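You operate a simulated robot arm through the tools that you are given. There is no shell and no other tool. Be economical: measure what you need, move in short steps, check, and stop when the job is done.

The job below is to be done with a simulated two-armed robot. You get a single attempt, and the scene is never put back.

Task
Set the gas flow to 6 L/min, then close the bottle valve.
Fine: valve open, welder and GAS TEST on while you set it by the display; test and welder end off.
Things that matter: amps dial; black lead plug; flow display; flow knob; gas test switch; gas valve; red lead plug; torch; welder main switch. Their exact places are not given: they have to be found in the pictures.

Only the result counts: the job must be done as asked and must still hold three seconds after the hand-in. Knocking over, shifting, dropping, spilling or breaking anything else fails it.

Robot
Two 6-joint arms with two-finger parallel grippers on one trunk, on a base that drives. Base frame: it is fixed to the floor where the robot stands at the start and does not move with it; the origin is under the middle of the robot, x ahead of it, y to its left, z up. Units: mm, rad, N and s.
The left shoulder is at the start at [-77, 177, 832], the right one opposite. With the tool pointing down near the work surface each hand reaches from about 100 to 740 mm from the robot's upright axis, wherever it stands, measured 20 degrees to its own side. Places, roughly: amps dial [400, 400, 800]; flow display [600, -100, 900]; flow knob [500, 0, 1000]; gas test switch [400, 300, 800]; gas valve [700, 0, 1200]; welder main switch [400, 600, 800]. Payload 1.57 kg a hand.
The TCP of each hand is the grasp point between the finger pads, 30 mm short of the fingertips. In the tool frame z runs along the fingers and y along their closing line. Largest opening 80 mm; finger width 17, thickness 12; the body of the gripper, 40 by 82 mm, starts 80 mm behind the TCP.
Orientation is that of the tool frame in the base frame, as a unit quaternion [x, y, z, w]. With the fingers straight down and closing along the base's y, the tool's x points along the base's -x, its y along +y and its z along -z.

Tools
- The arms move only by the tool move_arm. It takes "left_plan", "right_plan" or both (then of equal length, played together; a hand with none holds still); each is one flat list of numbers, 7 for each row, row after row: the turn, a rotation vector about the tool's x, y, z in rad, then the shift along the tool's x, y, z in mm, then the gripper command, from -1 (fully open) to 1 (shut), values between in proportion. In form: [ax, ay, az, x, y, z, gripper, ax, ay, az, x, y, z, gripper, ...]. A call has 1 to 10 rows; each row shifts and turns the commanded pose from where the row before left it, along the tool's axes as they then stand. Rows are played at 5 a second. More than 50 mm and 0.15 rad between two rows, or a gripper value outside its range, and nothing of the call is played. Where a pose cannot be reached the arm comes as near as it can. A force on the tool above 40 N (or 10 N above the force at the start of the call, whichever is more), or a blocked arm, ends the call early, and 0.2 s more pass. The fingers move at their own pace (about 72 mm/s each) and stop on an object; they squeeze with about 39 N. The grip force told is the motor's: it shows also when the fingers shut on nothing. Time passes only in rows, and 0.2 s behind the last, so rows that do not move let the fingers close. The reply holds the time, the measured pose of the TCP, the force on the tool along the base axes, the opening and the grip force, in the units named above and with some noise, with the torque about the TCP (base axes, N m) and any sound that the robot's microphone picked up.
- Cameras (640 x 400 px; columns grow to the right, rows downward): "scene" is now at [38.6, 17.9, 1562.9]; the picture's right is [0.22, -0.98, 0.00], its down [-0.66, -0.15, -0.73] and it looks along [0.71, 0.16, -0.68] (base axes); focal length 279 px, centre (320, 200). "left" rides on the left gripper at [72, 7, -122] in its tool frame; the picture's right is [-0.09, 1.00, 0.00], its down [-0.84, -0.08, -0.54] and it looks along [-0.54, -0.05, 0.84] (tool axes); focal length 238 px, centre (320, 200). "right" rides on the right gripper at [72, -7, -122] in its tool frame; the picture's right is [0.09, 1.00, 0.00], its down [-0.84, 0.08, -0.54] and it looks along [-0.54, 0.05, 0.84] (tool axes); focal length 238 px, centre (320, 200).
- grab_frame(camera): a new picture of that camera. It takes no simulated time.
- slide_trunk(by): slides the trunk up (or, below 0, down) by that many mm; the arms and the scene camera ride with it, the base frame stays. It gives what a move gives, with no picture.
- steer(legs): drives the robot by 1 to 6 legs, each [ahead, left, turn to the left] in mm, mm and rad, along the robot's own axes; the way and the turn of a leg run together, so that a leg with both is an arc; at most 1500 mm and 3.142 rad a leg. The arms and the cameras ride along, it lands a little off, and it stops where it bumps. It gives what a move gives.
- head_to(pan, tilt): turns the head with the scene camera to pan (to the left, within 2.496 rad either way) and tilt (down, from -0.506 to 1.204), counted from straight ahead of the robot. It gives what a move gives.
- probe_pixels(camera, pixels): for up to 12 pixels [column, row] of the newest picture of that camera ("zoom" is the newest enlarged one), the place [x, y, z] in the base frame of the surface seen there, good to about 2 mm. It takes no simulated time.
- close_up(camera, box): a new picture of the part [left, top, right, bottom] of that camera's present view, enlarged. It takes no simulated time.
- hand_in(): hands the job in; it is judged then, once.

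Work in short steps. Measure before you move; look again where a grasp or a placing could have gone wrong, and mend it. You have 80 turns and 70 pictures in all, those below and enlarged ones among them. Open the grippers and draw the arms clear of the work before you hand the job in, unless the task says otherwise; then end with one line.

The tools are called after ">>>" as name(argument=value, ...) on one line, values as JSON. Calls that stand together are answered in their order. move_arm: Moves the arms, as the interface text tells. Its arguments: {"type":"object","properties":{"left_plan":{"type":"array"},"right_plan":{"type":"array"}},"required":[]} The other tools are called the same way: slide_trunk (by) slides the trunk up or down; steer (legs) drives the base; head_to (pan, tilt) turns the head that bears the scene camera; grab_frame (camera) takes a picture; probe_pixels (camera, pixels) gives the place of the surface under pixels of a picture; close_up (camera, box) takes an enlarged picture of a part of a camera's view; hand_in () hands the job in.

At the start:

```text
time_s: 0.0
left_tool_pos: [302.1, 329.0, 999.9]
left_tcp_rot: [0.0, 1.0, 0.0, 0.0]
left_contact_force: [-0.4, 1.0, 0.5]
left_wrist_torque: [0.01, -0.02, -0.01]
left_grip_width: 80.1
left_finger_force: 0.1
right_tool_pos: [477.6, -27.7, 998.6]
right_tcp_rot: [0.0, 1.0, 0.001, -0.001]
right_contact_force: [0.4, 0.7, 0.5]
right_wrist_torque: [-0.01, 0.0, 0.02]
right_grip_width: 80.0
right_finger_force: 0.1
trunk travel left (down, up): [-275.0, 53.0]
robot x, y, heading: [0.4, -3.7, -0.001]
head pan, tilt: [0.22, 0.749]
```

scene: 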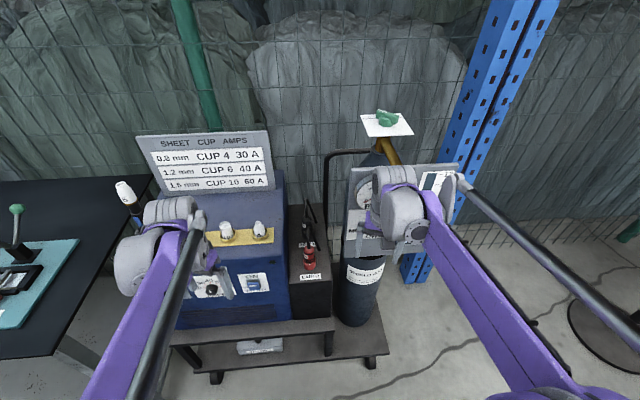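
right: 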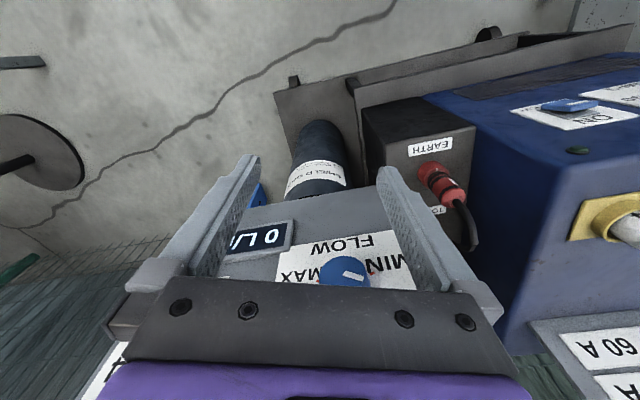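
left: 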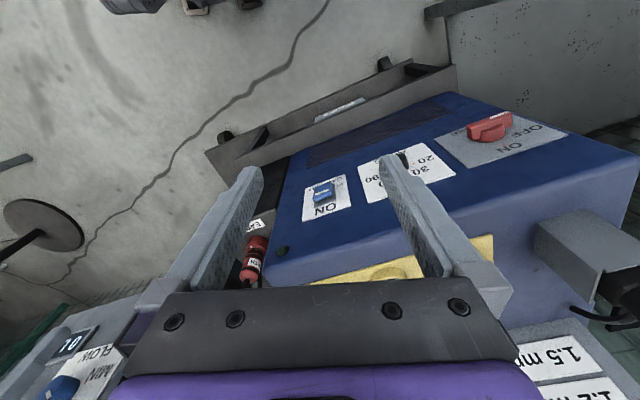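

The arms partly hide the welder and the flow panel in the scene view; I take enlarged views of the hand cameras and the scene.

>>> close_up(camera="left", box=[240, 60, 640, 310])

>>> close_up(camera="right", box=[180, 120, 500, 320])

>>> close_up(camera="scene", box=[300, 80, 500, 205])

```text
1.60 times, centred on (440, 185) of left
```

zoom: 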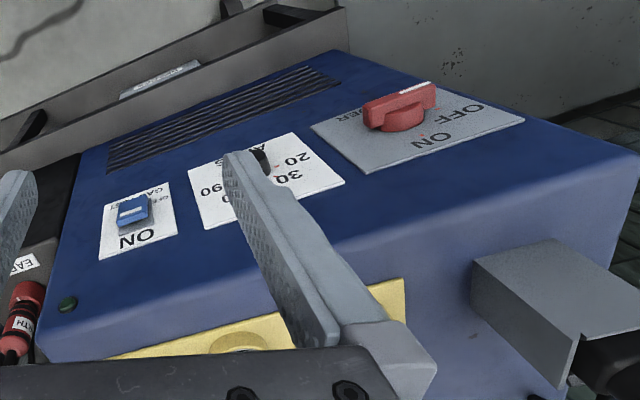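

```text
2.00 times, centred on (340, 220) of right
```

zoom: 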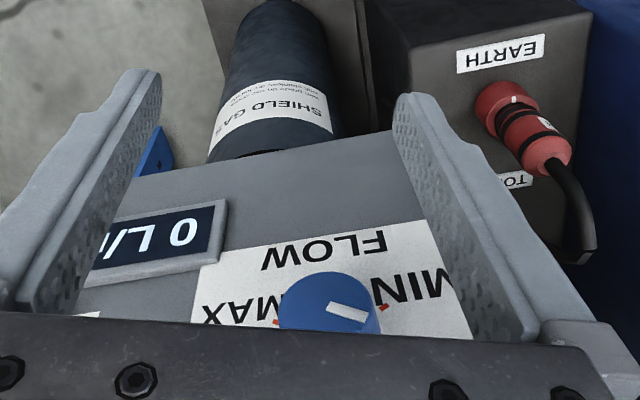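

```text
3.20 times, centred on (400, 142) of scene
```

zoom: 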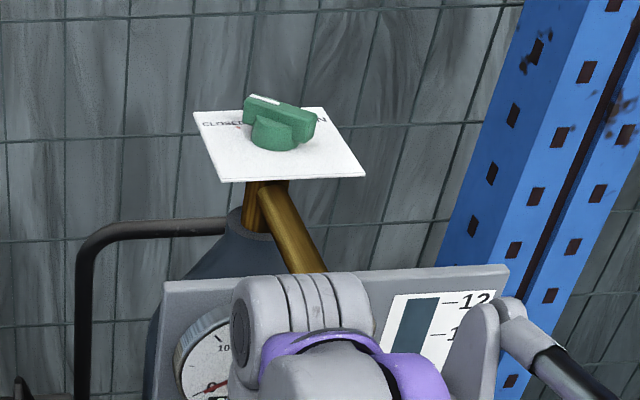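

I measure key points in the left and right views before moving anything.

>>> grab_frame(camera="left")

>>> probe_pixels(camera="left", pixels=[[323, 192], [315, 190], [311, 185], [345, 180], [345, 214], [304, 220], [475, 133], [508, 118], [540, 140], [500, 150], [300, 230], [440, 170]])

>>> probe_pixels(camera="right", pixels=[[345, 270], [335, 272], [360, 276], [285, 258], [385, 240], [300, 240], [270, 236], [320, 215], [256, 195], [400, 285]])

>>> probe_pixels(camera="scene", pixels=[[386, 116], [378, 111], [396, 118], [370, 120], [405, 125], [350, 170], [455, 165], [440, 180], [386, 123]])

```text
63 pictures are left
```

left: 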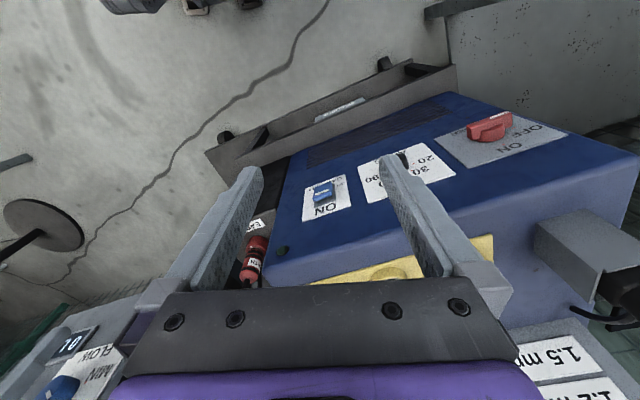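

```text
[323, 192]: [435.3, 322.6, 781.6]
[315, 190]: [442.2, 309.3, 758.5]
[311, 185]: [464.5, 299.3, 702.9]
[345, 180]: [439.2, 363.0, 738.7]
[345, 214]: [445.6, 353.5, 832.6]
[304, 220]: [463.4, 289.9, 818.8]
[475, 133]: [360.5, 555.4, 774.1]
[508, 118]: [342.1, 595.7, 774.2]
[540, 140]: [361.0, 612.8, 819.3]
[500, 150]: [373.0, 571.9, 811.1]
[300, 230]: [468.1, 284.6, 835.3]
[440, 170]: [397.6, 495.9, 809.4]
```

```text
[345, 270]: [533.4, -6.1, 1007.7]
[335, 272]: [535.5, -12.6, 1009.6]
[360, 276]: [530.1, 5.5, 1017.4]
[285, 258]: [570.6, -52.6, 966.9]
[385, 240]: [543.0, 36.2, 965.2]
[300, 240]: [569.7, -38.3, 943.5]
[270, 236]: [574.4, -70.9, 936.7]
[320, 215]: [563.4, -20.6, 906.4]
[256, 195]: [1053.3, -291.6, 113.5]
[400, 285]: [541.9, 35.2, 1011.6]
```

```text
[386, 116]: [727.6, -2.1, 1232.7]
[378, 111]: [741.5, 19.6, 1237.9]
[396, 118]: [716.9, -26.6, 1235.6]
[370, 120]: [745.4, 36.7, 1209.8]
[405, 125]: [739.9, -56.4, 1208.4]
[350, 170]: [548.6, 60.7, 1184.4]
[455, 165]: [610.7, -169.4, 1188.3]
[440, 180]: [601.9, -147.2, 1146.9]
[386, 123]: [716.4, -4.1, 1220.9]
```

The welder face and the regulator panel both face roughly (-0.95,-0.30,0). I draw both hands back to clear the view.

>>> move_arm(right_plan=[0, 0, 0, 40, -45, 0, -1, 0, 0, 0, 40, -45, 0, -1, 0, 0, 0, 40, -45, 0, -1, 0, 0, 0, 40, -45, 0, -1, 0, 0, 0, 30, -45, 0, -1], left_plan=[0, 0, 0, 30, 35, 0, -1, 0, 0, 0, 30, 35, 0, -1, 0, 0, 0, 30, 35, 0, -1, 0, 0, 0, 30, 35, 0, -1, 0, 0, 0, 20, 35, 0, -1])

>>> grab_frame(camera="scene")

```text
refused: row 1 steps farther than a row can; nothing moved
```

```text
62 pictures are left
```

scene: 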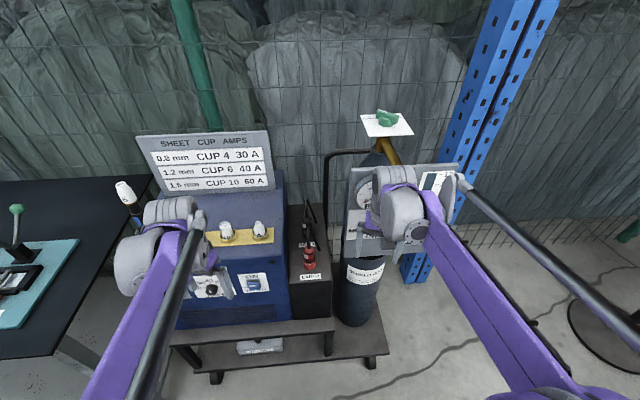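

The row shift was over 50 mm; I use smaller rows.

>>> move_arm(right_plan=[0, 0, 0, 35, -35, 0, -1, 0, 0, 0, 35, -35, 0, -1, 0, 0, 0, 35, -35, 0, -1, 0, 0, 0, 35, -35, 0, -1, 0, 0, 0, 35, -35, 0, -1, 0, 0, 0, 15, -35, 0, -1], left_plan=[0, 0, 0, 20, 35, 0, -1, 0, 0, 0, 20, 35, 0, -1, 0, 0, 0, 20, 35, 0, -1, 0, 0, 0, 20, 35, 0, -1, 0, 0, 0, 20, 35, 0, -1, 0, 0, 0, 0, 0, 0, -1])

>>> grab_frame(camera="scene")

>>> grab_frame(camera="left")

```text
time_s: 1.4
left_tool_pos: [201.1, 504.3, 1002.2]
left_tcp_rot: [0.0, 1.0, 0.0, 0.0]
left_contact_force: [0.0, -0.6, 0.1]
left_wrist_torque: [0.01, 0.05, 0.02]
left_grip_width: 80.1
left_finger_force: 0.0
right_tool_pos: [285.8, -240.2, 1001.8]
right_tcp_rot: [0.0, 1.0, 0.0, 0.0]
right_contact_force: [-0.2, 0.5, 0.0]
right_wrist_torque: [-0.01, -0.01, -0.01]
right_grip_width: 79.8
right_finger_force: 0.1
trunk travel left (down, up): [-275.0, 53.0]
robot x, y, heading: [-1.8, 2.1, -0.001]
head pan, tilt: [0.22, 0.749]
```

```text
61 pictures are left
```

scene: 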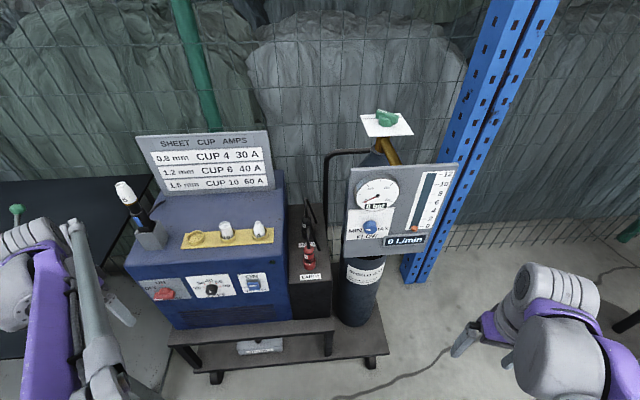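

```text
60 pictures are left
```

left: 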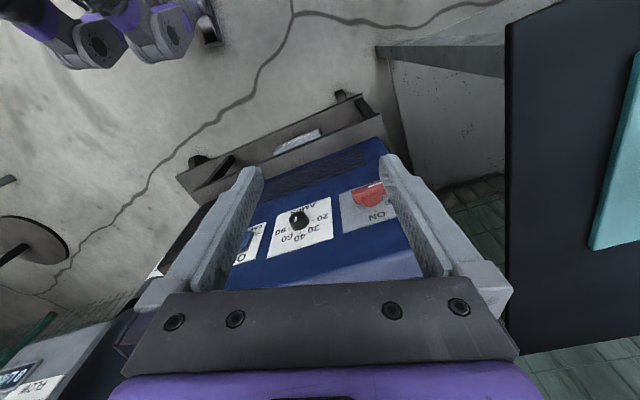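

Now the panels are visible in the scene view. I enlarge the regulator/valve and the welder face.

>>> close_up(camera="scene", box=[330, 95, 480, 260])

>>> probe_pixels(camera="scene", pixels=[[370, 226], [362, 226], [378, 226], [350, 235], [388, 237], [405, 239], [165, 293], [211, 289], [254, 283], [252, 275], [256, 291], [300, 250]])

>>> close_up(camera="scene", box=[130, 260, 290, 320])

>>> probe_pixels(camera="zoom", pixels=[[100, 120], [130, 120], [180, 100], [185, 180], [40, 100], [480, 95], [500, 80], [490, 115], [540, 110], [440, 100], [320, 110], [480, 60]])

```text
2.42 times, centred on (405, 178) of scene
```

zoom: 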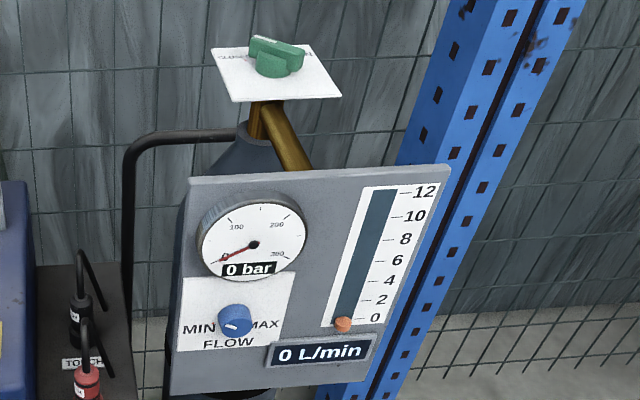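

```text
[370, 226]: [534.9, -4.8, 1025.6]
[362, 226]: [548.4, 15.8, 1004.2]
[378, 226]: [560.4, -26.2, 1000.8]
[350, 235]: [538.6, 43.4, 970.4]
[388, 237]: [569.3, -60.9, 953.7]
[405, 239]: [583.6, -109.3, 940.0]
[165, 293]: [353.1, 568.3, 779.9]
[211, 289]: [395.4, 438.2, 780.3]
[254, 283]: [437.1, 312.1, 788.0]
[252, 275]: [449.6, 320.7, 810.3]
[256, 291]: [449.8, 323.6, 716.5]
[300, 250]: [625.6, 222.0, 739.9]
```

```text
4.00 times, centred on (210, 290) of scene
```

zoom: 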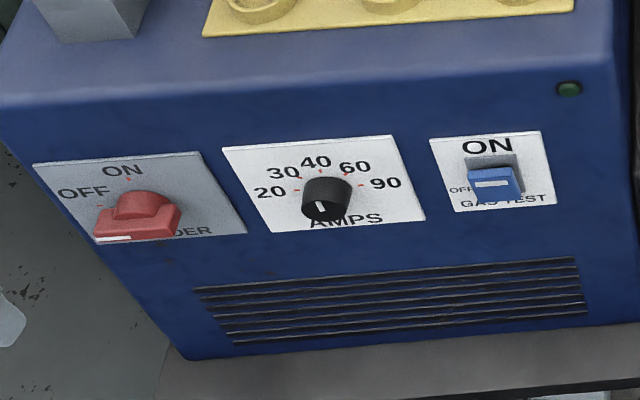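

```text
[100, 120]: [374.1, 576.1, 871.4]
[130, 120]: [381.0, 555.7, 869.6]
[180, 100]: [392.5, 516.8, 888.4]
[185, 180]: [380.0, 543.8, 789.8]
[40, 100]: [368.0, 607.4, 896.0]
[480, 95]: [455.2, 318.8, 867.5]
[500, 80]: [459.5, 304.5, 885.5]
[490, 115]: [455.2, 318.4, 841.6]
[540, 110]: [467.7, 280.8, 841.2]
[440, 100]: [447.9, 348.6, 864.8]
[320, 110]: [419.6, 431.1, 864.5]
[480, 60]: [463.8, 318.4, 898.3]
```

The valve points at CLOSED, welder OFF, GAS TEST looks off, display 0. I look closer at valve, gas test and main switch.

>>> close_up(camera="scene", box=[356, 100, 420, 140])

>>> probe_pixels(camera="zoom", pixels=[[210, 105], [280, 120], [360, 150], [400, 150], [290, 180], [290, 225], [210, 150], [80, 170], [550, 300], [130, 340], [440, 140]])

>>> close_up(camera="scene", box=[230, 265, 278, 295])

>>> probe_pixels(camera="zoom", pixels=[[300, 240], [300, 280], [290, 320], [320, 220], [300, 190], [300, 170], [260, 240], [370, 230], [420, 120], [180, 180]])

>>> close_up(camera="scene", box=[135, 275, 199, 315])

>>> probe_pixels(camera="zoom", pixels=[[200, 250], [260, 240], [330, 220], [390, 190], [420, 160], [300, 120], [260, 170], [340, 160], [240, 100], [100, 110], [420, 90], [350, 130]])

```text
10.00 times, centred on (388, 120) of scene
```

zoom: 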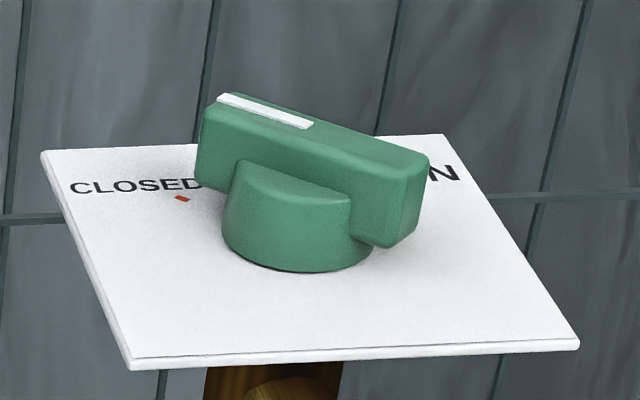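

```text
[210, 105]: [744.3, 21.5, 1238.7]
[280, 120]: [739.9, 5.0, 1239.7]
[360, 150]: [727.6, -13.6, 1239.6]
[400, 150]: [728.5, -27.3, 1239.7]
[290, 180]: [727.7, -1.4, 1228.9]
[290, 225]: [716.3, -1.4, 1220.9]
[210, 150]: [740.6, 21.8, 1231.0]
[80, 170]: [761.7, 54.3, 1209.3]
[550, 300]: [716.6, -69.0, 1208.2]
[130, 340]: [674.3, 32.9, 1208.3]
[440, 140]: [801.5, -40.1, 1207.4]
```

```text
13.33 times, centred on (254, 280) of scene
```

zoom: 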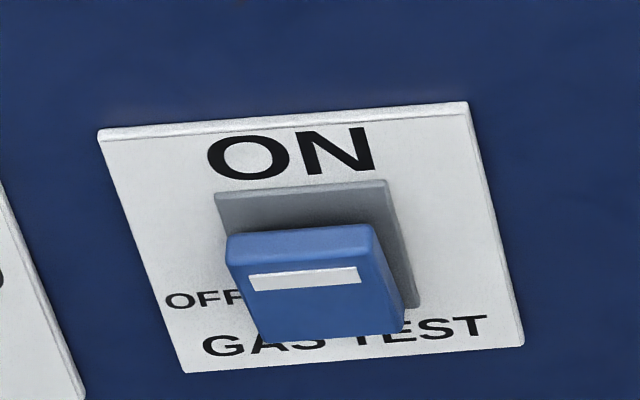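

```text
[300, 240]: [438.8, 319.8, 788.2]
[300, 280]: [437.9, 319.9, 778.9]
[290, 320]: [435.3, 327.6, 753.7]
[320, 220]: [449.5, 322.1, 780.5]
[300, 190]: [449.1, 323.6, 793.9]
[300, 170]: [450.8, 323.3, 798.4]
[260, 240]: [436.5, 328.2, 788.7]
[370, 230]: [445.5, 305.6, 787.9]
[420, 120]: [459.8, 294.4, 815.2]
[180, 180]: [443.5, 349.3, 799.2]
```

```text
10.00 times, centred on (167, 295) of scene
```

zoom: 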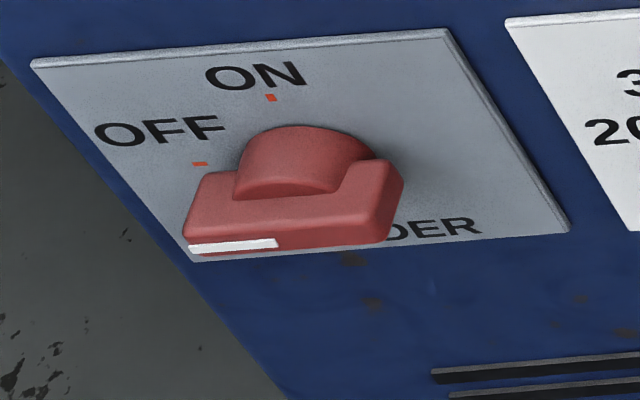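

```text
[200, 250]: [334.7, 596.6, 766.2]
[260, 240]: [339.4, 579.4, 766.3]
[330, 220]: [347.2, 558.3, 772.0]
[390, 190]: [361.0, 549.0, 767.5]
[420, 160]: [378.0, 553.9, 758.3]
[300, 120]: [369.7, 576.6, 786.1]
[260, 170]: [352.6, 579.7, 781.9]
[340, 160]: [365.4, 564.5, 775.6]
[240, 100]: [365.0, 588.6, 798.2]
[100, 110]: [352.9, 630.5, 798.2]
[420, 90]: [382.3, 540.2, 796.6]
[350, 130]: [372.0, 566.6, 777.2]
```

Valve bar centre is about (733,-5,1232), pointer to CLOSED, OPEN about 90° clockwise from above. I check how much floor room lies ahead of the robot's base.

>>> head_to(pan=0.0, tilt=1.15)

>>> grab_frame(camera="scene")

>>> probe_pixels(camera="scene", pixels=[[320, 300], [320, 360], [200, 200], [250, 200], [280, 170], [300, 100], [320, 390]])

```text
time_s: 2.3
left_tool_pos: [202.0, 503.8, 1001.5]
left_tcp_rot: [0.0, 1.0, 0.0, -0.001]
left_contact_force: [-0.5, 0.5, -0.6]
left_wrist_torque: [-0.02, 0.01, -0.02]
left_grip_width: 80.1
left_finger_force: 0.0
right_tool_pos: [286.5, -238.8, 1002.1]
right_tcp_rot: [0.0, 1.0, 0.0, 0.0]
right_contact_force: [-0.6, 1.0, -0.3]
right_wrist_torque: [0.0, 0.06, -0.01]
right_grip_width: 79.8
right_finger_force: 0.1
trunk travel left (down, up): [-275.0, 53.0]
robot x, y, heading: [-0.8, 0.6, 0.001]
head pan, tilt: [0.0, 1.15]
```

```text
54 pictures are left
```

scene: 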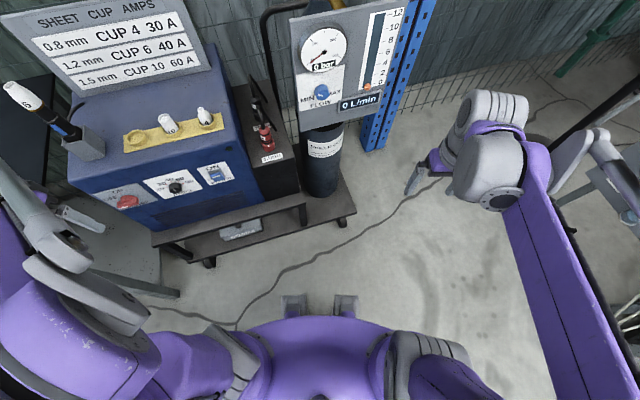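

```text
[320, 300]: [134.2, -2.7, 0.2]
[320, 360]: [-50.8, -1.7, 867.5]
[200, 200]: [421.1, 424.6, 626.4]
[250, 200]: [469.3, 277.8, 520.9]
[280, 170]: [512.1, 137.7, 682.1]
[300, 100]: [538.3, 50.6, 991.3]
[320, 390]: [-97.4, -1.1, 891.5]
```

The floor is clear well ahead of the base; I measure the cart's near edges.

>>> probe_pixels(camera="scene", pixels=[[293, 298], [345, 300], [210, 260], [180, 250], [342, 218], [300, 225], [160, 290], [120, 270], [340, 190], [230, 235], [250, 240]])

```text
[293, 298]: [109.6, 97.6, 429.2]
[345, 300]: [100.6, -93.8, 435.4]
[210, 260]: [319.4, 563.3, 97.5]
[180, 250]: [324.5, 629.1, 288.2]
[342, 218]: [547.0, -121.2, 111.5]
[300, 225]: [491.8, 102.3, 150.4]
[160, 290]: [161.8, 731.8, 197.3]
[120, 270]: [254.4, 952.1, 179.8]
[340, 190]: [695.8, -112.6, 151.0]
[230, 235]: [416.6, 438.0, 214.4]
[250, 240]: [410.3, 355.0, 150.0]
```

Cart front edge is at x≈490–550 near y=0, so a ~200 mm approach facing the panel (heading 0.3) is safe. I raise the right hand and the trunk first.

>>> move_arm(right_plan=[0, 0, 0, 10, 0, -45, -1, 0, 0, 0, 10, 0, -45, -1, 0, 0, 0, 10, 0, -45, -1, 0, 0, 0, 10, 0, -45, -1, 0, 0, 0, 10, 0, -45, -1, 0, 0, 0, 10, 0, -45, -1])

>>> slide_trunk(by=50)

>>> steer(legs=[[0, 0, 0.3], [0, -142, 0], [178, 0, 0]])

>>> head_to(pan=0.0, tilt=0.75)

>>> grab_frame(camera="scene")

```text
time_s: 3.7
left_tool_pos: [201.3, 505.3, 1001.3]
left_tcp_rot: [0.0, 1.0, 0.001, 0.0]
left_contact_force: [-0.2, 0.8, 0.2]
left_wrist_torque: [-0.04, -0.03, 0.0]
left_grip_width: 79.9
left_finger_force: 0.0
right_tool_pos: [227.1, -242.0, 1269.4]
right_tcp_rot: [-0.001, 1.0, 0.0, 0.0]
right_contact_force: [1.0, -0.2, 0.1]
right_wrist_torque: [0.01, -0.01, 0.05]
right_grip_width: 79.9
right_finger_force: 0.1
trunk travel left (down, up): [-275.0, 53.0]
robot x, y, heading: [0.5, -0.8, 0.0]
head pan, tilt: [0.0, 1.15]
```

```text
time_s: 4.6
left_tool_pos: [200.6, 504.3, 1049.0]
left_tcp_rot: [0.001, 1.0, 0.001, 0.0]
left_contact_force: [-0.3, -0.6, -0.4]
left_wrist_torque: [0.01, -0.03, -0.01]
left_grip_width: 79.8
left_finger_force: 0.1
right_tool_pos: [226.6, -238.1, 1320.4]
right_tcp_rot: [0.0, 1.0, -0.001, 0.0]
right_contact_force: [-0.1, -0.1, -0.5]
right_wrist_torque: [-0.01, -0.02, 0.01]
right_grip_width: 79.9
right_finger_force: 0.1
trunk travel left (down, up): [-325.0, 3.0]
robot x, y, heading: [-1.3, 1.7, -0.006]
head pan, tilt: [0.0, 1.15]
```

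```text
time_s: 8.6
left_tool_pos: [256.5, 459.3, 1050.2]
left_tcp_rot: [-0.151, 0.989, 0.0, 0.0]
left_contact_force: [0.3, -1.0, -0.3]
left_wrist_torque: [-0.02, 0.0, -0.04]
left_grip_width: 80.4
left_finger_force: 0.1
right_tool_pos: [499.8, -243.8, 1319.6]
right_tcp_rot: [-0.149, 0.989, 0.0, 0.0]
right_contact_force: [-0.1, -0.1, -0.3]
right_wrist_torque: [0.03, -0.01, -0.01]
right_grip_width: 80.2
right_finger_force: 0.0
trunk travel left (down, up): [-325.0, 3.0]
robot x, y, heading: [212.2, -79.8, 0.298]
head pan, tilt: [0.0, 1.15]
```

```text
time_s: 9.4
left_tool_pos: [256.2, 460.5, 1049.9]
left_tcp_rot: [-0.15, 0.989, 0.0, 0.0]
left_contact_force: [-0.4, -0.8, 0.5]
left_wrist_torque: [-0.03, 0.01, 0.02]
left_grip_width: 80.1
left_finger_force: 0.1
right_tool_pos: [500.0, -242.4, 1320.2]
right_tcp_rot: [-0.151, 0.989, 0.0, 0.0]
right_contact_force: [0.2, 0.2, 0.0]
right_wrist_torque: [0.0, 0.01, -0.05]
right_grip_width: 80.2
right_finger_force: 0.2
trunk travel left (down, up): [-325.0, 3.0]
robot x, y, heading: [212.7, -82.8, 0.303]
head pan, tilt: [0.0, 0.75]
```

```text
53 pictures are left
```

scene: 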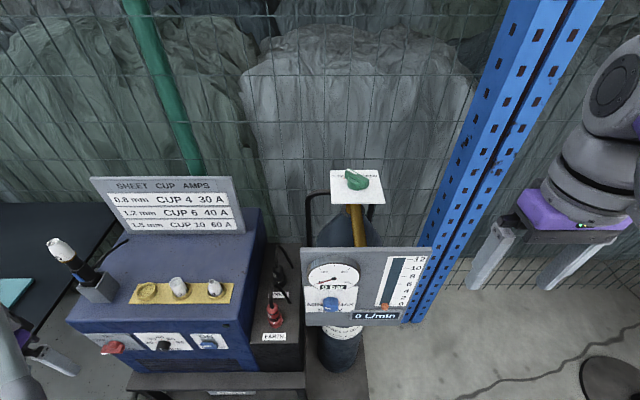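

The robot now faces the panel. I enlarge the valve to fix the bar's centre and angle.

>>> close_up(camera="scene", box=[317, 160, 397, 210])

>>> probe_pixels(camera="zoom", pixels=[[250, 105], [280, 140], [320, 190], [335, 160], [370, 195], [300, 130], [270, 130], [180, 135], [440, 140], [130, 300], [500, 320], [385, 240]])

```text
8.00 times, centred on (357, 185) of scene
```

zoom: 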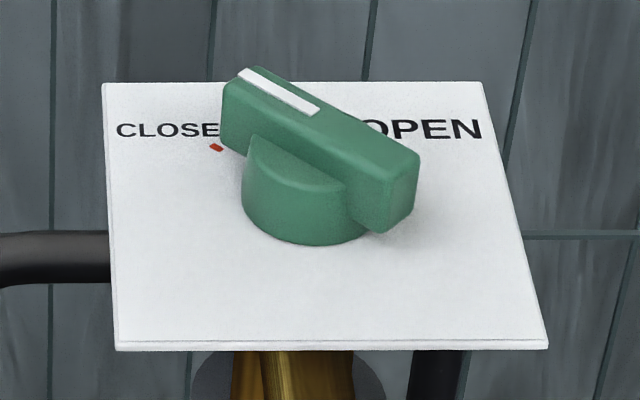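

```text
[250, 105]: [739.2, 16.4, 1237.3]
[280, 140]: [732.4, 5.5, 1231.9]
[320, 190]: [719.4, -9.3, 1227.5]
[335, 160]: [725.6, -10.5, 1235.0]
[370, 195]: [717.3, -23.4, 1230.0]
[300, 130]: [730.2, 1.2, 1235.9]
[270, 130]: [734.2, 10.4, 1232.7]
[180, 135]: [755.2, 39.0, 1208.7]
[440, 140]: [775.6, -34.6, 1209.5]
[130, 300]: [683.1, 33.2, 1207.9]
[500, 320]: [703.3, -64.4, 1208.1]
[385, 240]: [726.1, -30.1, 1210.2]
```

I probe the bar's top face more finely.

>>> probe_pixels(camera="zoom", pixels=[[235, 82], [255, 75], [228, 90], [410, 155], [400, 165], [412, 168], [290, 92], [270, 108], [360, 130], [345, 150], [320, 120], [215, 148]])

```text
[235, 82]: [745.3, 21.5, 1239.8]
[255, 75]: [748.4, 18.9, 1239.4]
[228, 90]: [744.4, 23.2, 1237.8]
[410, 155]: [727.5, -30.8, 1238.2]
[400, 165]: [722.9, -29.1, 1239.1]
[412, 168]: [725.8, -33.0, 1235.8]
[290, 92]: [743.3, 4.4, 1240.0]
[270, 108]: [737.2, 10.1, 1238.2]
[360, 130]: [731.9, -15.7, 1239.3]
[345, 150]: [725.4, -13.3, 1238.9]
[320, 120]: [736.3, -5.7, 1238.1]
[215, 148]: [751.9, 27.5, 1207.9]
```

Bar centre ≈(736,-5), top z 1239, direction 66.9°. I move the right hand above it at z≈1320, then turn by 0.867 rad so the fingers close across the bar.

>>> move_arm(right_plan=[0, 0, 0, -42.3, 22.3, 0, -1, 0, 0, 0, -42.3, 22.3, 0, -1, 0, 0, 0, -42.3, 22.3, 0, -1, 0, 0, 0, -42.3, 22.3, 0, -1, 0, 0, 0, -42.3, 22.3, 0, -1, 0, 0, 0, -42.3, 22.3, 0, -1, 0, 0, 0, -42.3, 22.3, 0, -1])

>>> move_arm(right_plan=[0, 0, -0.1445, 0, 0, 0, -1, 0, 0, -0.1445, 0, 0, 0, -1, 0, 0, -0.1445, 0, 0, 0, -1, 0, 0, -0.1445, 0, 0, 0, -1, 0, 0, -0.1445, 0, 0, 0, -1, 0, 0, -0.1445, 0, 0, 0, -1, 0, 0, 0, 0, 0, 0, -0.3])

>>> grab_frame(camera="right")

```text
time_s: 11.0
left_tool_pos: [257.1, 459.9, 1048.6]
left_tcp_rot: [-0.15, 0.989, -0.001, -0.001]
left_contact_force: [0.6, 0.8, 0.3]
left_wrist_torque: [-0.01, 0.06, 0.0]
left_grip_width: 80.1
left_finger_force: 0.1
right_tool_pos: [724.7, -11.0, 1301.2]
right_tcp_rot: [-0.15, 0.989, 0.0, -0.001]
right_contact_force: [0.3, 0.3, -0.5]
right_wrist_torque: [-0.01, 0.05, -0.01]
right_grip_width: 80.1
right_finger_force: 0.1
right hand out of reach, approached as far as the arm can: row 7
trunk travel left (down, up): [-325.0, 3.0]
robot x, y, heading: [214.4, -82.8, 0.303]
head pan, tilt: [0.0, 0.75]
```

```text
time_s: 12.6
left_tool_pos: [256.7, 459.8, 1049.4]
left_tcp_rot: [-0.151, 0.989, 0.0, 0.0]
left_contact_force: [-0.1, 0.0, -0.1]
left_wrist_torque: [-0.02, 0.0, -0.03]
left_grip_width: 79.9
left_finger_force: 0.1
right_tool_pos: [723.6, -12.9, 1302.7]
right_tcp_rot: [-0.552, 0.834, 0.0, 0.0]
right_contact_force: [0.6, -0.1, -0.6]
right_wrist_torque: [0.01, 0.02, 0.0]
right_grip_width: 52.1
right_finger_force: 0.1
trunk travel left (down, up): [-325.0, 3.0]
robot x, y, heading: [211.5, -82.3, 0.301]
head pan, tilt: [0.0, 0.75]
```

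```text
51 pictures are left
```

right: 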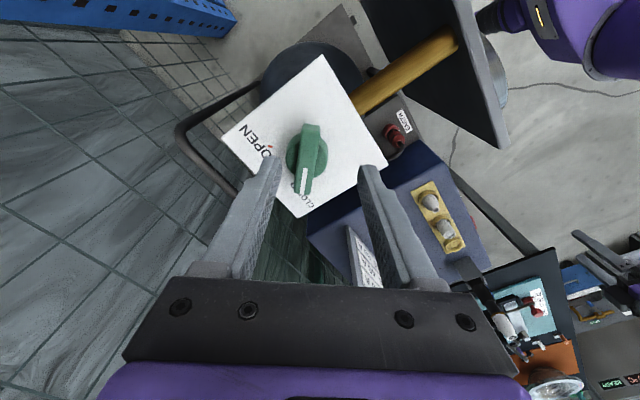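

Bar seen between the fingers, aligned. I correct by about (12,8) mm and lower to z≈1275, then check.

>>> move_arm(right_plan=[0, 0, 0, 0, 0, 14, -0.3, 0, 0, 0, -6, -4, 14, -0.3, 0, 0, 0, -6, -4, 0, -0.3])

>>> grab_frame(camera="right")

```text
time_s: 13.4
left_tool_pos: [256.8, 460.0, 1050.8]
left_tcp_rot: [-0.15, 0.989, 0.0, -0.001]
left_contact_force: [-1.0, 0.3, -0.3]
left_wrist_torque: [-0.03, 0.0, -0.01]
left_grip_width: 80.0
left_finger_force: 0.0
right_tool_pos: [741.0, -2.6, 1278.8]
right_tcp_rot: [-0.551, 0.835, -0.001, 0.0]
right_contact_force: [0.6, -0.3, -1.0]
right_wrist_torque: [-0.02, 0.0, 0.02]
right_grip_width: 52.0
right_finger_force: 0.0
right hand out of reach, approached as far as the arm can: row 1
trunk travel left (down, up): [-325.0, 3.0]
robot x, y, heading: [208.6, -82.9, 0.304]
head pan, tilt: [0.0, 0.75]
```

```text
50 pictures are left
```

right: 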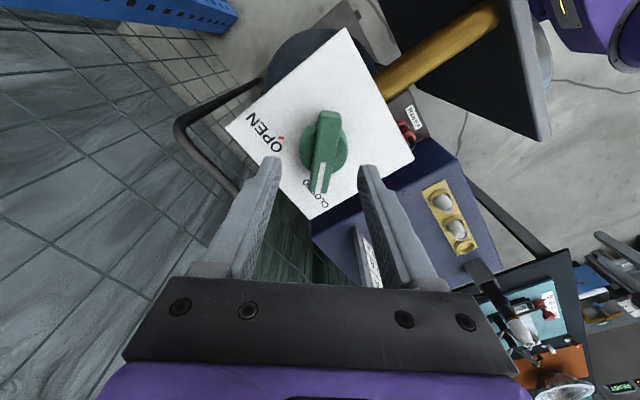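

Now at (741,-3,1279). I check the bar in this view before descending.

>>> probe_pixels(camera="right", pixels=[[327, 115], [319, 187], [340, 117], [316, 150], [335, 150], [325, 150], [280, 139], [305, 184]])

```text
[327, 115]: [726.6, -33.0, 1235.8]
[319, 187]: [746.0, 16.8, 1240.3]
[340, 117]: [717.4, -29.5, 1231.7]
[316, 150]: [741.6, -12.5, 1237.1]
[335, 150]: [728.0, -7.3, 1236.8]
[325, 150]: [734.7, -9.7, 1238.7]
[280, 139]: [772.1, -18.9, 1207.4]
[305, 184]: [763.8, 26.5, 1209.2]
```

The centre (736,-5) is confirmed; OPEN tick is ~-90° away. I descend to z≈1246 with the small correction and close on the bar.

>>> move_arm(right_plan=[0, 0, 0, 4.2, 3.7, 0, -0.3, 0, 0, 0, 0, 0, 17, -0.3, 0, 0, 0, 0, 0, 16, -0.3, 0, 0, 0, 0, 0, 0, -0.3])

>>> move_arm(right_plan=[0, 0, 0, 0, 0, 0, 0.5, 0, 0, 0, 0, 0, 0, 0.8, 0, 0, 0, 0, 0, 0, 0.8])

>>> grab_frame(camera="right")

```text
time_s: 14.6
left_tool_pos: [255.7, 459.5, 1050.1]
left_tcp_rot: [-0.151, 0.989, 0.001, 0.0]
left_contact_force: [-0.8, -0.2, 0.0]
left_wrist_torque: [0.03, 0.0, 0.0]
left_grip_width: 80.0
left_finger_force: 0.1
right_tool_pos: [748.2, 2.6, 1259.3]
right_tcp_rot: [-0.551, 0.834, 0.0, 0.001]
right_contact_force: [4.3, 3.3, 35.3]
right_wrist_torque: [0.2, 0.78, 0.01]
right_grip_width: 49.5
right_finger_force: 0.0
right hand out of reach, approached as far as the arm can: row 2, 3
trunk travel left (down, up): [-325.0, 3.0]
robot x, y, heading: [213.5, -83.1, 0.296]
head pan, tilt: [0.0, 0.75]
stopped in row 4 (right hand): the force on the tool passed its limit at 42 N (the readings are from after the stop); the commanded pose is now the measured one
```

```text
time_s: 15.4
left_tool_pos: [252.0, 459.8, 1049.6]
left_tcp_rot: [-0.15, 0.989, -0.001, 0.001]
left_contact_force: [0.2, -0.3, 0.3]
left_wrist_torque: [0.02, -0.01, -0.01]
left_grip_width: 80.1
left_finger_force: 0.1
right_tool_pos: [744.4, 3.6, 1259.4]
right_tcp_rot: [-0.552, 0.834, -0.001, 0.001]
right_contact_force: [-16.7, 7.1, 28.3]
right_wrist_torque: [0.08, 0.79, -0.19]
right_grip_width: 21.2
right_finger_force: 7.7
trunk travel left (down, up): [-325.0, 3.0]
robot x, y, heading: [217.7, -83.3, 0.303]
head pan, tilt: [0.0, 0.75]
```

```text
49 pictures are left
```

right: 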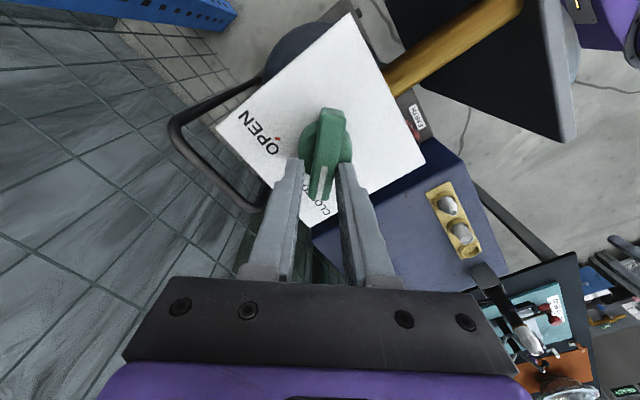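

The fingertip landed on the round boss (z≈1229) and the arm is at its reach limit. I open, rise, then drive 60 mm closer.

>>> move_arm(right_plan=[0, 0, 0, 0, 0, 0, -0.3, 0, 0, 0, 0, 0, -12, -0.3, 0, 0, 0, 0, 0, -18, -0.3, 0, 0, 0, 0, 0, 0, -0.3])

>>> steer(legs=[[60, 0, 0]])

>>> grab_frame(camera="right")

```text
time_s: 15.7
left_tool_pos: [258.4, 459.7, 1050.7]
left_tcp_rot: [-0.15, 0.989, 0.001, 0.001]
left_contact_force: [-0.2, 0.2, -0.5]
left_wrist_torque: [-0.01, 0.06, 0.03]
left_grip_width: 79.7
left_finger_force: 0.0
right_tool_pos: [753.5, -2.0, 1259.1]
right_tcp_rot: [-0.55, 0.835, -0.002, 0.003]
right_contact_force: [12.7, 0.6, 46.4]
right_wrist_torque: [0.28, 0.77, 0.03]
right_grip_width: 41.0
right_finger_force: 0.0
trunk travel left (down, up): [-325.0, 3.0]
robot x, y, heading: [215.2, -82.3, 0.306]
head pan, tilt: [0.0, 0.75]
stopped in row 1 (right hand): the force on the tool passed its limit at 47 N (the readings are from after the stop); the commanded pose is now the measured one
```

```text
time_s: 16.7
left_tool_pos: [277.3, 487.4, 1049.9]
left_tcp_rot: [-0.156, 0.988, 0.001, 0.001]
left_contact_force: [-0.2, 0.4, -0.4]
left_wrist_torque: [0.01, 0.0, -0.04]
left_grip_width: 79.8
left_finger_force: 0.1
right_tool_pos: [776.3, 34.1, 1260.4]
right_tcp_rot: [-0.555, 0.832, -0.001, 0.003]
right_contact_force: [0.1, -0.4, 0.3]
right_wrist_torque: [-0.01, 0.02, -0.01]
right_grip_width: 52.0
right_finger_force: 0.0
trunk travel left (down, up): [-325.0, 3.0]
robot x, y, heading: [246.4, -56.4, 0.311]
head pan, tilt: [0.0, 0.75]
stopped in leg 1: the robot was blocked; the commanded pose is now the measured one
```

```text
48 pictures are left
```

right: 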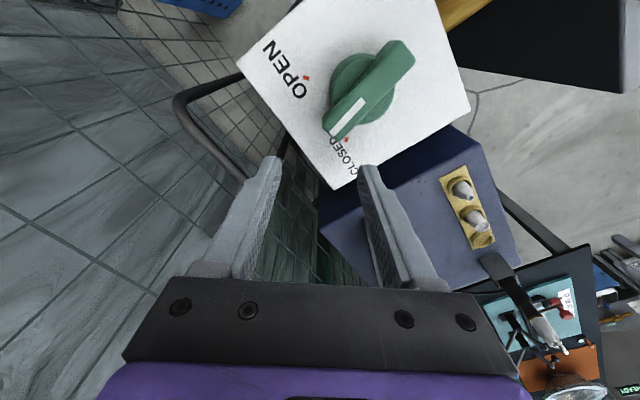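

The lift had been cut short by the force limit, and the drive pushed the bar a little toward OPEN. The hand is now free of contact; I raise it and check the scene for shifts.

>>> move_arm(right_plan=[0, 0, 0, 0, 0, -15, -0.3, 0, 0, 0, 0, 0, -20, -0.3])

>>> grab_frame(camera="scene")

>>> grab_frame(camera="right")

>>> probe_pixels(camera="right", pixels=[[370, 90], [335, 125], [395, 60], [305, 78], [345, 138], [360, 95], [240, 55], [350, 185]])

```text
time_s: 17.3
left_tool_pos: [281.8, 488.7, 1049.8]
left_tcp_rot: [-0.156, 0.988, -0.001, 0.0]
left_contact_force: [0.5, 0.1, -0.4]
left_wrist_torque: [-0.02, -0.02, 0.0]
left_grip_width: 79.9
left_finger_force: 0.1
right_tool_pos: [775.7, 34.3, 1290.0]
right_tcp_rot: [-0.556, 0.831, 0.0, 0.004]
right_contact_force: [-0.5, 0.6, -0.3]
right_wrist_torque: [-0.01, -0.02, -0.01]
right_grip_width: 52.0
right_finger_force: 0.0
right hand out of reach, approached as far as the arm can: row 2
trunk travel left (down, up): [-325.0, 3.0]
robot x, y, heading: [245.3, -51.8, 0.316]
head pan, tilt: [0.0, 0.75]
```

```text
47 pictures are left
```

scene: 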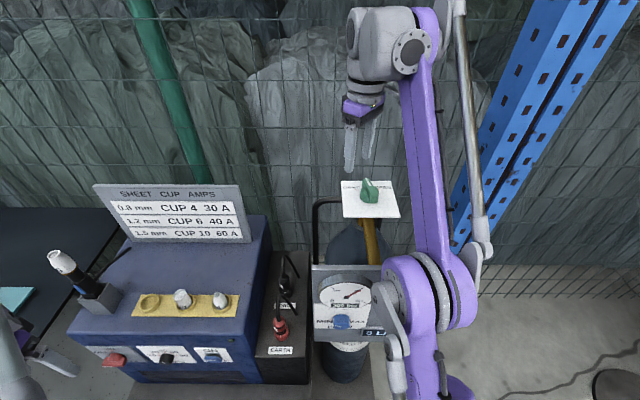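

```text
46 pictures are left
```

right: 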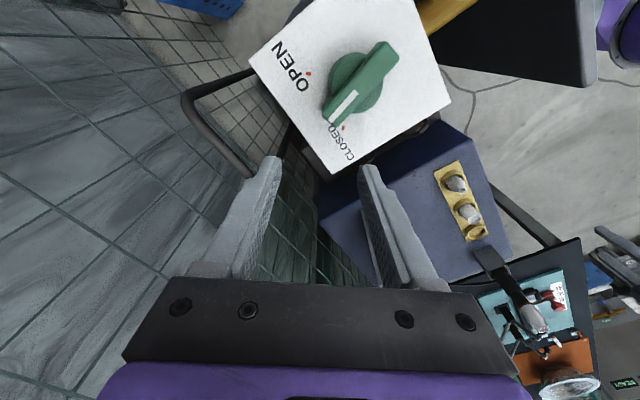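

```text
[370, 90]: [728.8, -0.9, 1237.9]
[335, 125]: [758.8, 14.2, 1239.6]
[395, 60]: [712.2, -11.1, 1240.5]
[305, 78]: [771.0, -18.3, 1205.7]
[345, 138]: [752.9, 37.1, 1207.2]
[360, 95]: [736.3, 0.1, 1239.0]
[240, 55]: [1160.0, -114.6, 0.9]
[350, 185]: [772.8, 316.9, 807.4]
```

The gauge reacts; valve is partly open (bar ≈29°), and the plate ticks have not shifted. I turn the hand to match and move above the centre.

>>> move_arm(right_plan=[0, 0, 0.135, 0, 0, 0, -0.3, 0, 0, 0.135, 0, 0, 0, -0.3, 0, 0, 0.135, 0, 0, 0, -0.3, 0, 0, 0.135, 0, 0, 0, -0.3, 0, 0, 0.135, 0, 0, 0, -0.3, 0, 0, 0, 27, -7.3, 0, -0.3, 0, 0, 0, 27, -7.3, 0, -0.3, 0, 0, 0, 0, 0, 0, -0.3])

>>> grab_frame(camera="right")

>>> probe_pixels(camera="scene", pixels=[[400, 300], [372, 290], [385, 330], [320, 280], [400, 270]])

```text
time_s: 19.1
left_tool_pos: [284.0, 489.4, 1049.9]
left_tcp_rot: [-0.155, 0.988, 0.0, 0.0]
left_contact_force: [0.0, -0.4, 0.6]
left_wrist_torque: [-0.02, 0.0, -0.03]
left_grip_width: 80.2
left_finger_force: 0.1
right_tool_pos: [758.7, 5.6, 1306.3]
right_tcp_rot: [-0.249, 0.969, 0.0, 0.003]
right_contact_force: [0.2, -1.0, 0.1]
right_wrist_torque: [0.0, 0.02, -0.01]
right_grip_width: 52.0
right_finger_force: 0.0
right hand out of reach, approached as far as the arm can: row 6, 7
trunk travel left (down, up): [-325.0, 3.0]
robot x, y, heading: [244.9, -54.8, 0.312]
head pan, tilt: [0.0, 0.75]
```

```text
45 pictures are left
```

right: 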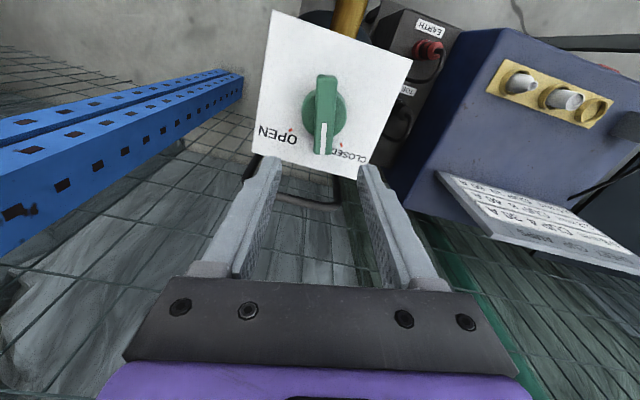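

```text
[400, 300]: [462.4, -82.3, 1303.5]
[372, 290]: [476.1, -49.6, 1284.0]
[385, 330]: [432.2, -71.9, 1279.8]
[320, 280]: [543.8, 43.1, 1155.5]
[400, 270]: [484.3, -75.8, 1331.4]
```

The hand is near its upper reach limit; I lower 25 mm to see where it settles.

>>> move_arm(right_plan=[0, 0, 0, 0, 0, 12, -0.3, 0, 0, 0, 0, 0, 5, -0.3, 0, 0, 0, 0, 0, 0, -0.3])

```text
time_s: 19.9
left_tool_pos: [283.0, 489.2, 1048.6]
left_tcp_rot: [-0.156, 0.988, 0.0, 0.0]
left_contact_force: [-0.7, 0.9, 0.7]
left_wrist_torque: [-0.01, -0.02, -0.01]
left_grip_width: 80.0
left_finger_force: 0.0
right_tool_pos: [766.8, 8.9, 1297.2]
right_tcp_rot: [-0.249, 0.969, 0.001, 0.003]
right_contact_force: [0.2, -0.3, 0.7]
right_wrist_torque: [0.01, 0.01, 0.0]
right_grip_width: 52.0
right_finger_force: 0.1
right hand out of reach, approached as far as the arm can: row 1
trunk travel left (down, up): [-325.0, 3.0]
robot x, y, heading: [246.5, -52.7, 0.317]
head pan, tilt: [0.0, 0.75]
```

Now command and measurement agree at (767,9,1297). I lower to 1280 and shift (-31,-14) over the valve centre.

>>> move_arm(right_plan=[0, 0, 0, 0, 0, 17, -0.3, 0, 0, 0, 17, 1.3, 0, -0.3, 0, 0, 0, 17, 1.4, 0, -0.3, 0, 0, 0, 0, 0, 0, -0.3])

>>> grab_frame(camera="right")

>>> probe_pixels(camera="right", pixels=[[325, 80], [325, 150], [318, 110], [332, 110], [326, 110]])

```text
time_s: 20.9
left_tool_pos: [283.8, 488.1, 1048.7]
left_tcp_rot: [-0.156, 0.988, 0.0, 0.001]
left_contact_force: [-0.3, 0.0, -0.5]
left_wrist_torque: [0.0, -0.04, 0.0]
left_grip_width: 79.8
left_finger_force: 0.1
right_tool_pos: [763.2, 8.2, 1301.9]
right_tcp_rot: [-0.248, 0.969, 0.0, 0.003]
right_contact_force: [0.0, 0.5, -0.6]
right_wrist_torque: [0.0, 0.05, 0.01]
right_grip_width: 52.1
right_finger_force: 0.1
right hand out of reach, approached as far as the arm can: row 1, 2, 3
trunk travel left (down, up): [-325.0, 3.0]
robot x, y, heading: [245.1, -48.4, 0.314]
head pan, tilt: [0.0, 0.75]
```

```text
44 pictures are left
```

right: 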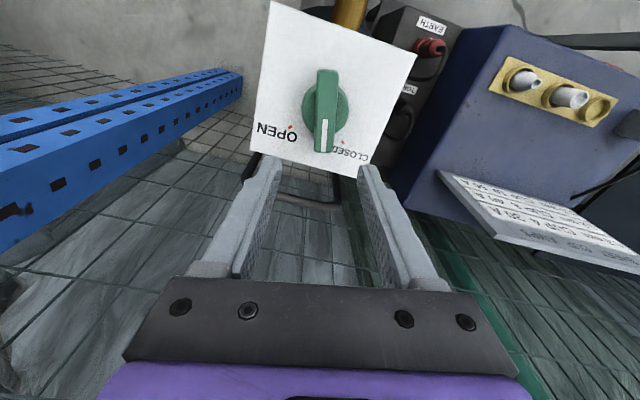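

```text
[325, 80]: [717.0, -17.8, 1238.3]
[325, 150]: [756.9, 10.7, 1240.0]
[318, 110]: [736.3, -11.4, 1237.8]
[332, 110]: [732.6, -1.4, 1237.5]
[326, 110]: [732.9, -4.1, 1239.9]
```

The reach band here is a "too near" limit, so driving closer hurt. I back off about 70 mm (hand is clear above at tips z≈1272).

>>> steer(legs=[[-70, -23, 0]])

>>> move_arm(right_plan=[0, 0, 0, 0, 0, 0, -0.3])

```text
time_s: 21.9
left_tool_pos: [225.1, 447.0, 1050.1]
left_tcp_rot: [-0.155, 0.988, 0.0, 0.001]
left_contact_force: [-0.9, 0.0, -0.2]
left_wrist_torque: [0.03, -0.02, 0.02]
left_grip_width: 80.1
left_finger_force: 0.1
right_tool_pos: [706.6, -34.0, 1303.5]
right_tcp_rot: [-0.249, 0.968, 0.0, 0.002]
right_contact_force: [-0.8, 0.1, -0.1]
right_wrist_torque: [0.02, 0.05, -0.04]
right_grip_width: 51.9
right_finger_force: 0.0
trunk travel left (down, up): [-325.0, 3.0]
robot x, y, heading: [189.2, -93.6, 0.314]
head pan, tilt: [0.0, 0.75]
```

```text
time_s: 22.3
left_tool_pos: [226.3, 447.1, 1049.2]
left_tcp_rot: [-0.156, 0.988, 0.0, -0.001]
left_contact_force: [1.2, -0.4, 0.6]
left_wrist_torque: [-0.01, 0.03, 0.0]
left_grip_width: 79.8
left_finger_force: 0.0
right_tool_pos: [706.6, -34.3, 1302.5]
right_tcp_rot: [-0.248, 0.969, 0.0, 0.003]
right_contact_force: [0.2, 0.3, -0.1]
right_wrist_torque: [-0.05, 0.01, -0.01]
right_grip_width: 52.3
right_finger_force: 0.0
trunk travel left (down, up): [-325.0, 3.0]
robot x, y, heading: [188.6, -96.7, 0.312]
head pan, tilt: [0.0, 0.75]
```

I move over the centre while lowering to ~1280.

>>> move_arm(right_plan=[0, 0, 0, -20, 5.7, 0, -0.3, 0, 0, 0, -20, 5.8, 0, -0.3, 0, 0, 0, 0, 0, 10, -0.3, 0, 0, 0, 0, 0, 10, -0.3, 0, 0, 0, 0, 0, 0, -0.3])

```text
time_s: 23.5
left_tool_pos: [225.5, 447.1, 1049.4]
left_tcp_rot: [-0.156, 0.988, 0.0, 0.0]
left_contact_force: [0.4, 0.3, -0.1]
left_wrist_torque: [0.02, -0.03, -0.01]
left_grip_width: 79.9
left_finger_force: 0.1
right_tool_pos: [716.8, -21.4, 1279.4]
right_tcp_rot: [-0.249, 0.969, 0.0, 0.002]
right_contact_force: [0.3, 0.6, -0.1]
right_wrist_torque: [0.01, -0.03, -0.03]
right_grip_width: 51.7
right_finger_force: 0.1
right hand out of reach, approached as far as the arm can: row 1, 2
trunk travel left (down, up): [-325.0, 3.0]
robot x, y, heading: [183.3, -96.3, 0.308]
head pan, tilt: [0.0, 0.75]
```

Position is now commanded exactly (717,-21,1279). I shift the remaining (19,16) mm.

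>>> move_arm(right_plan=[0, 0, 0, 0, 0, 4, -0.3, 0, 0, 0, -12.3, 2.6, 0, -0.3, 0, 0, 0, -12.2, 2.6, 0, -0.3, 0, 0, 0, 0, 0, 0, -0.3])

>>> grab_frame(camera="right")

```text
time_s: 24.5
left_tool_pos: [225.3, 446.7, 1049.8]
left_tcp_rot: [-0.155, 0.988, 0.0, 0.0]
left_contact_force: [0.1, -0.5, 0.1]
left_wrist_torque: [-0.02, -0.01, 0.01]
left_grip_width: 79.9
left_finger_force: 0.0
right_tool_pos: [733.9, -5.4, 1273.8]
right_tcp_rot: [-0.249, 0.969, 0.0, 0.002]
right_contact_force: [-0.1, -0.3, -0.4]
right_wrist_torque: [0.05, 0.0, 0.0]
right_grip_width: 52.1
right_finger_force: 0.0
right hand out of reach, approached as far as the arm can: row 1, 3
trunk travel left (down, up): [-325.0, 3.0]
robot x, y, heading: [185.5, -93.0, 0.314]
head pan, tilt: [0.0, 0.75]
```

```text
43 pictures are left
```

right: 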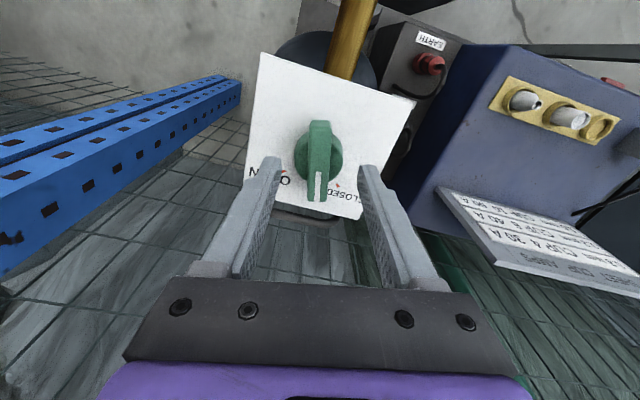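

Centred at (734,-5,1274), bar aligned between fingers. I lower to ~1262 and close.

>>> move_arm(right_plan=[0, 0, 0, 0, 0, 6, -0.3, 0, 0, 0, 0, 0, 5, -0.3, 0, 0, 0, 0, 0, 0, -0.3, 0, 0, 0, 0, 0, 0, 0.6, 0, 0, 0, 0, 0, 0, 0.8, 0, 0, 0, 0, 0, 0, 0.8])

>>> grab_frame(camera="right")

```text
time_s: 25.9
left_tool_pos: [224.2, 446.1, 1049.6]
left_tcp_rot: [-0.156, 0.988, 0.0, 0.001]
left_contact_force: [-0.3, 0.2, 1.1]
left_wrist_torque: [-0.04, 0.02, 0.02]
left_grip_width: 79.9
left_finger_force: 0.0
right_tool_pos: [735.1, -6.8, 1261.7]
right_tcp_rot: [-0.249, 0.968, 0.0, 0.003]
right_contact_force: [-1.1, -0.7, -2.0]
right_wrist_torque: [-0.06, 0.14, 0.02]
right_grip_width: 15.6
right_finger_force: 31.1
trunk travel left (down, up): [-325.0, 3.0]
robot x, y, heading: [191.2, -94.7, 0.315]
head pan, tilt: [0.0, 0.75]
```

```text
42 pictures are left
```

right: 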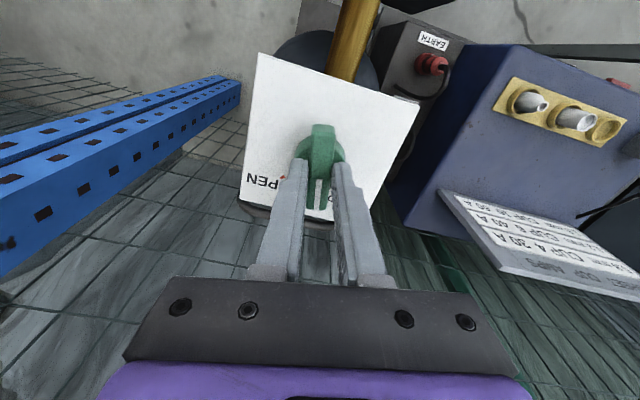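

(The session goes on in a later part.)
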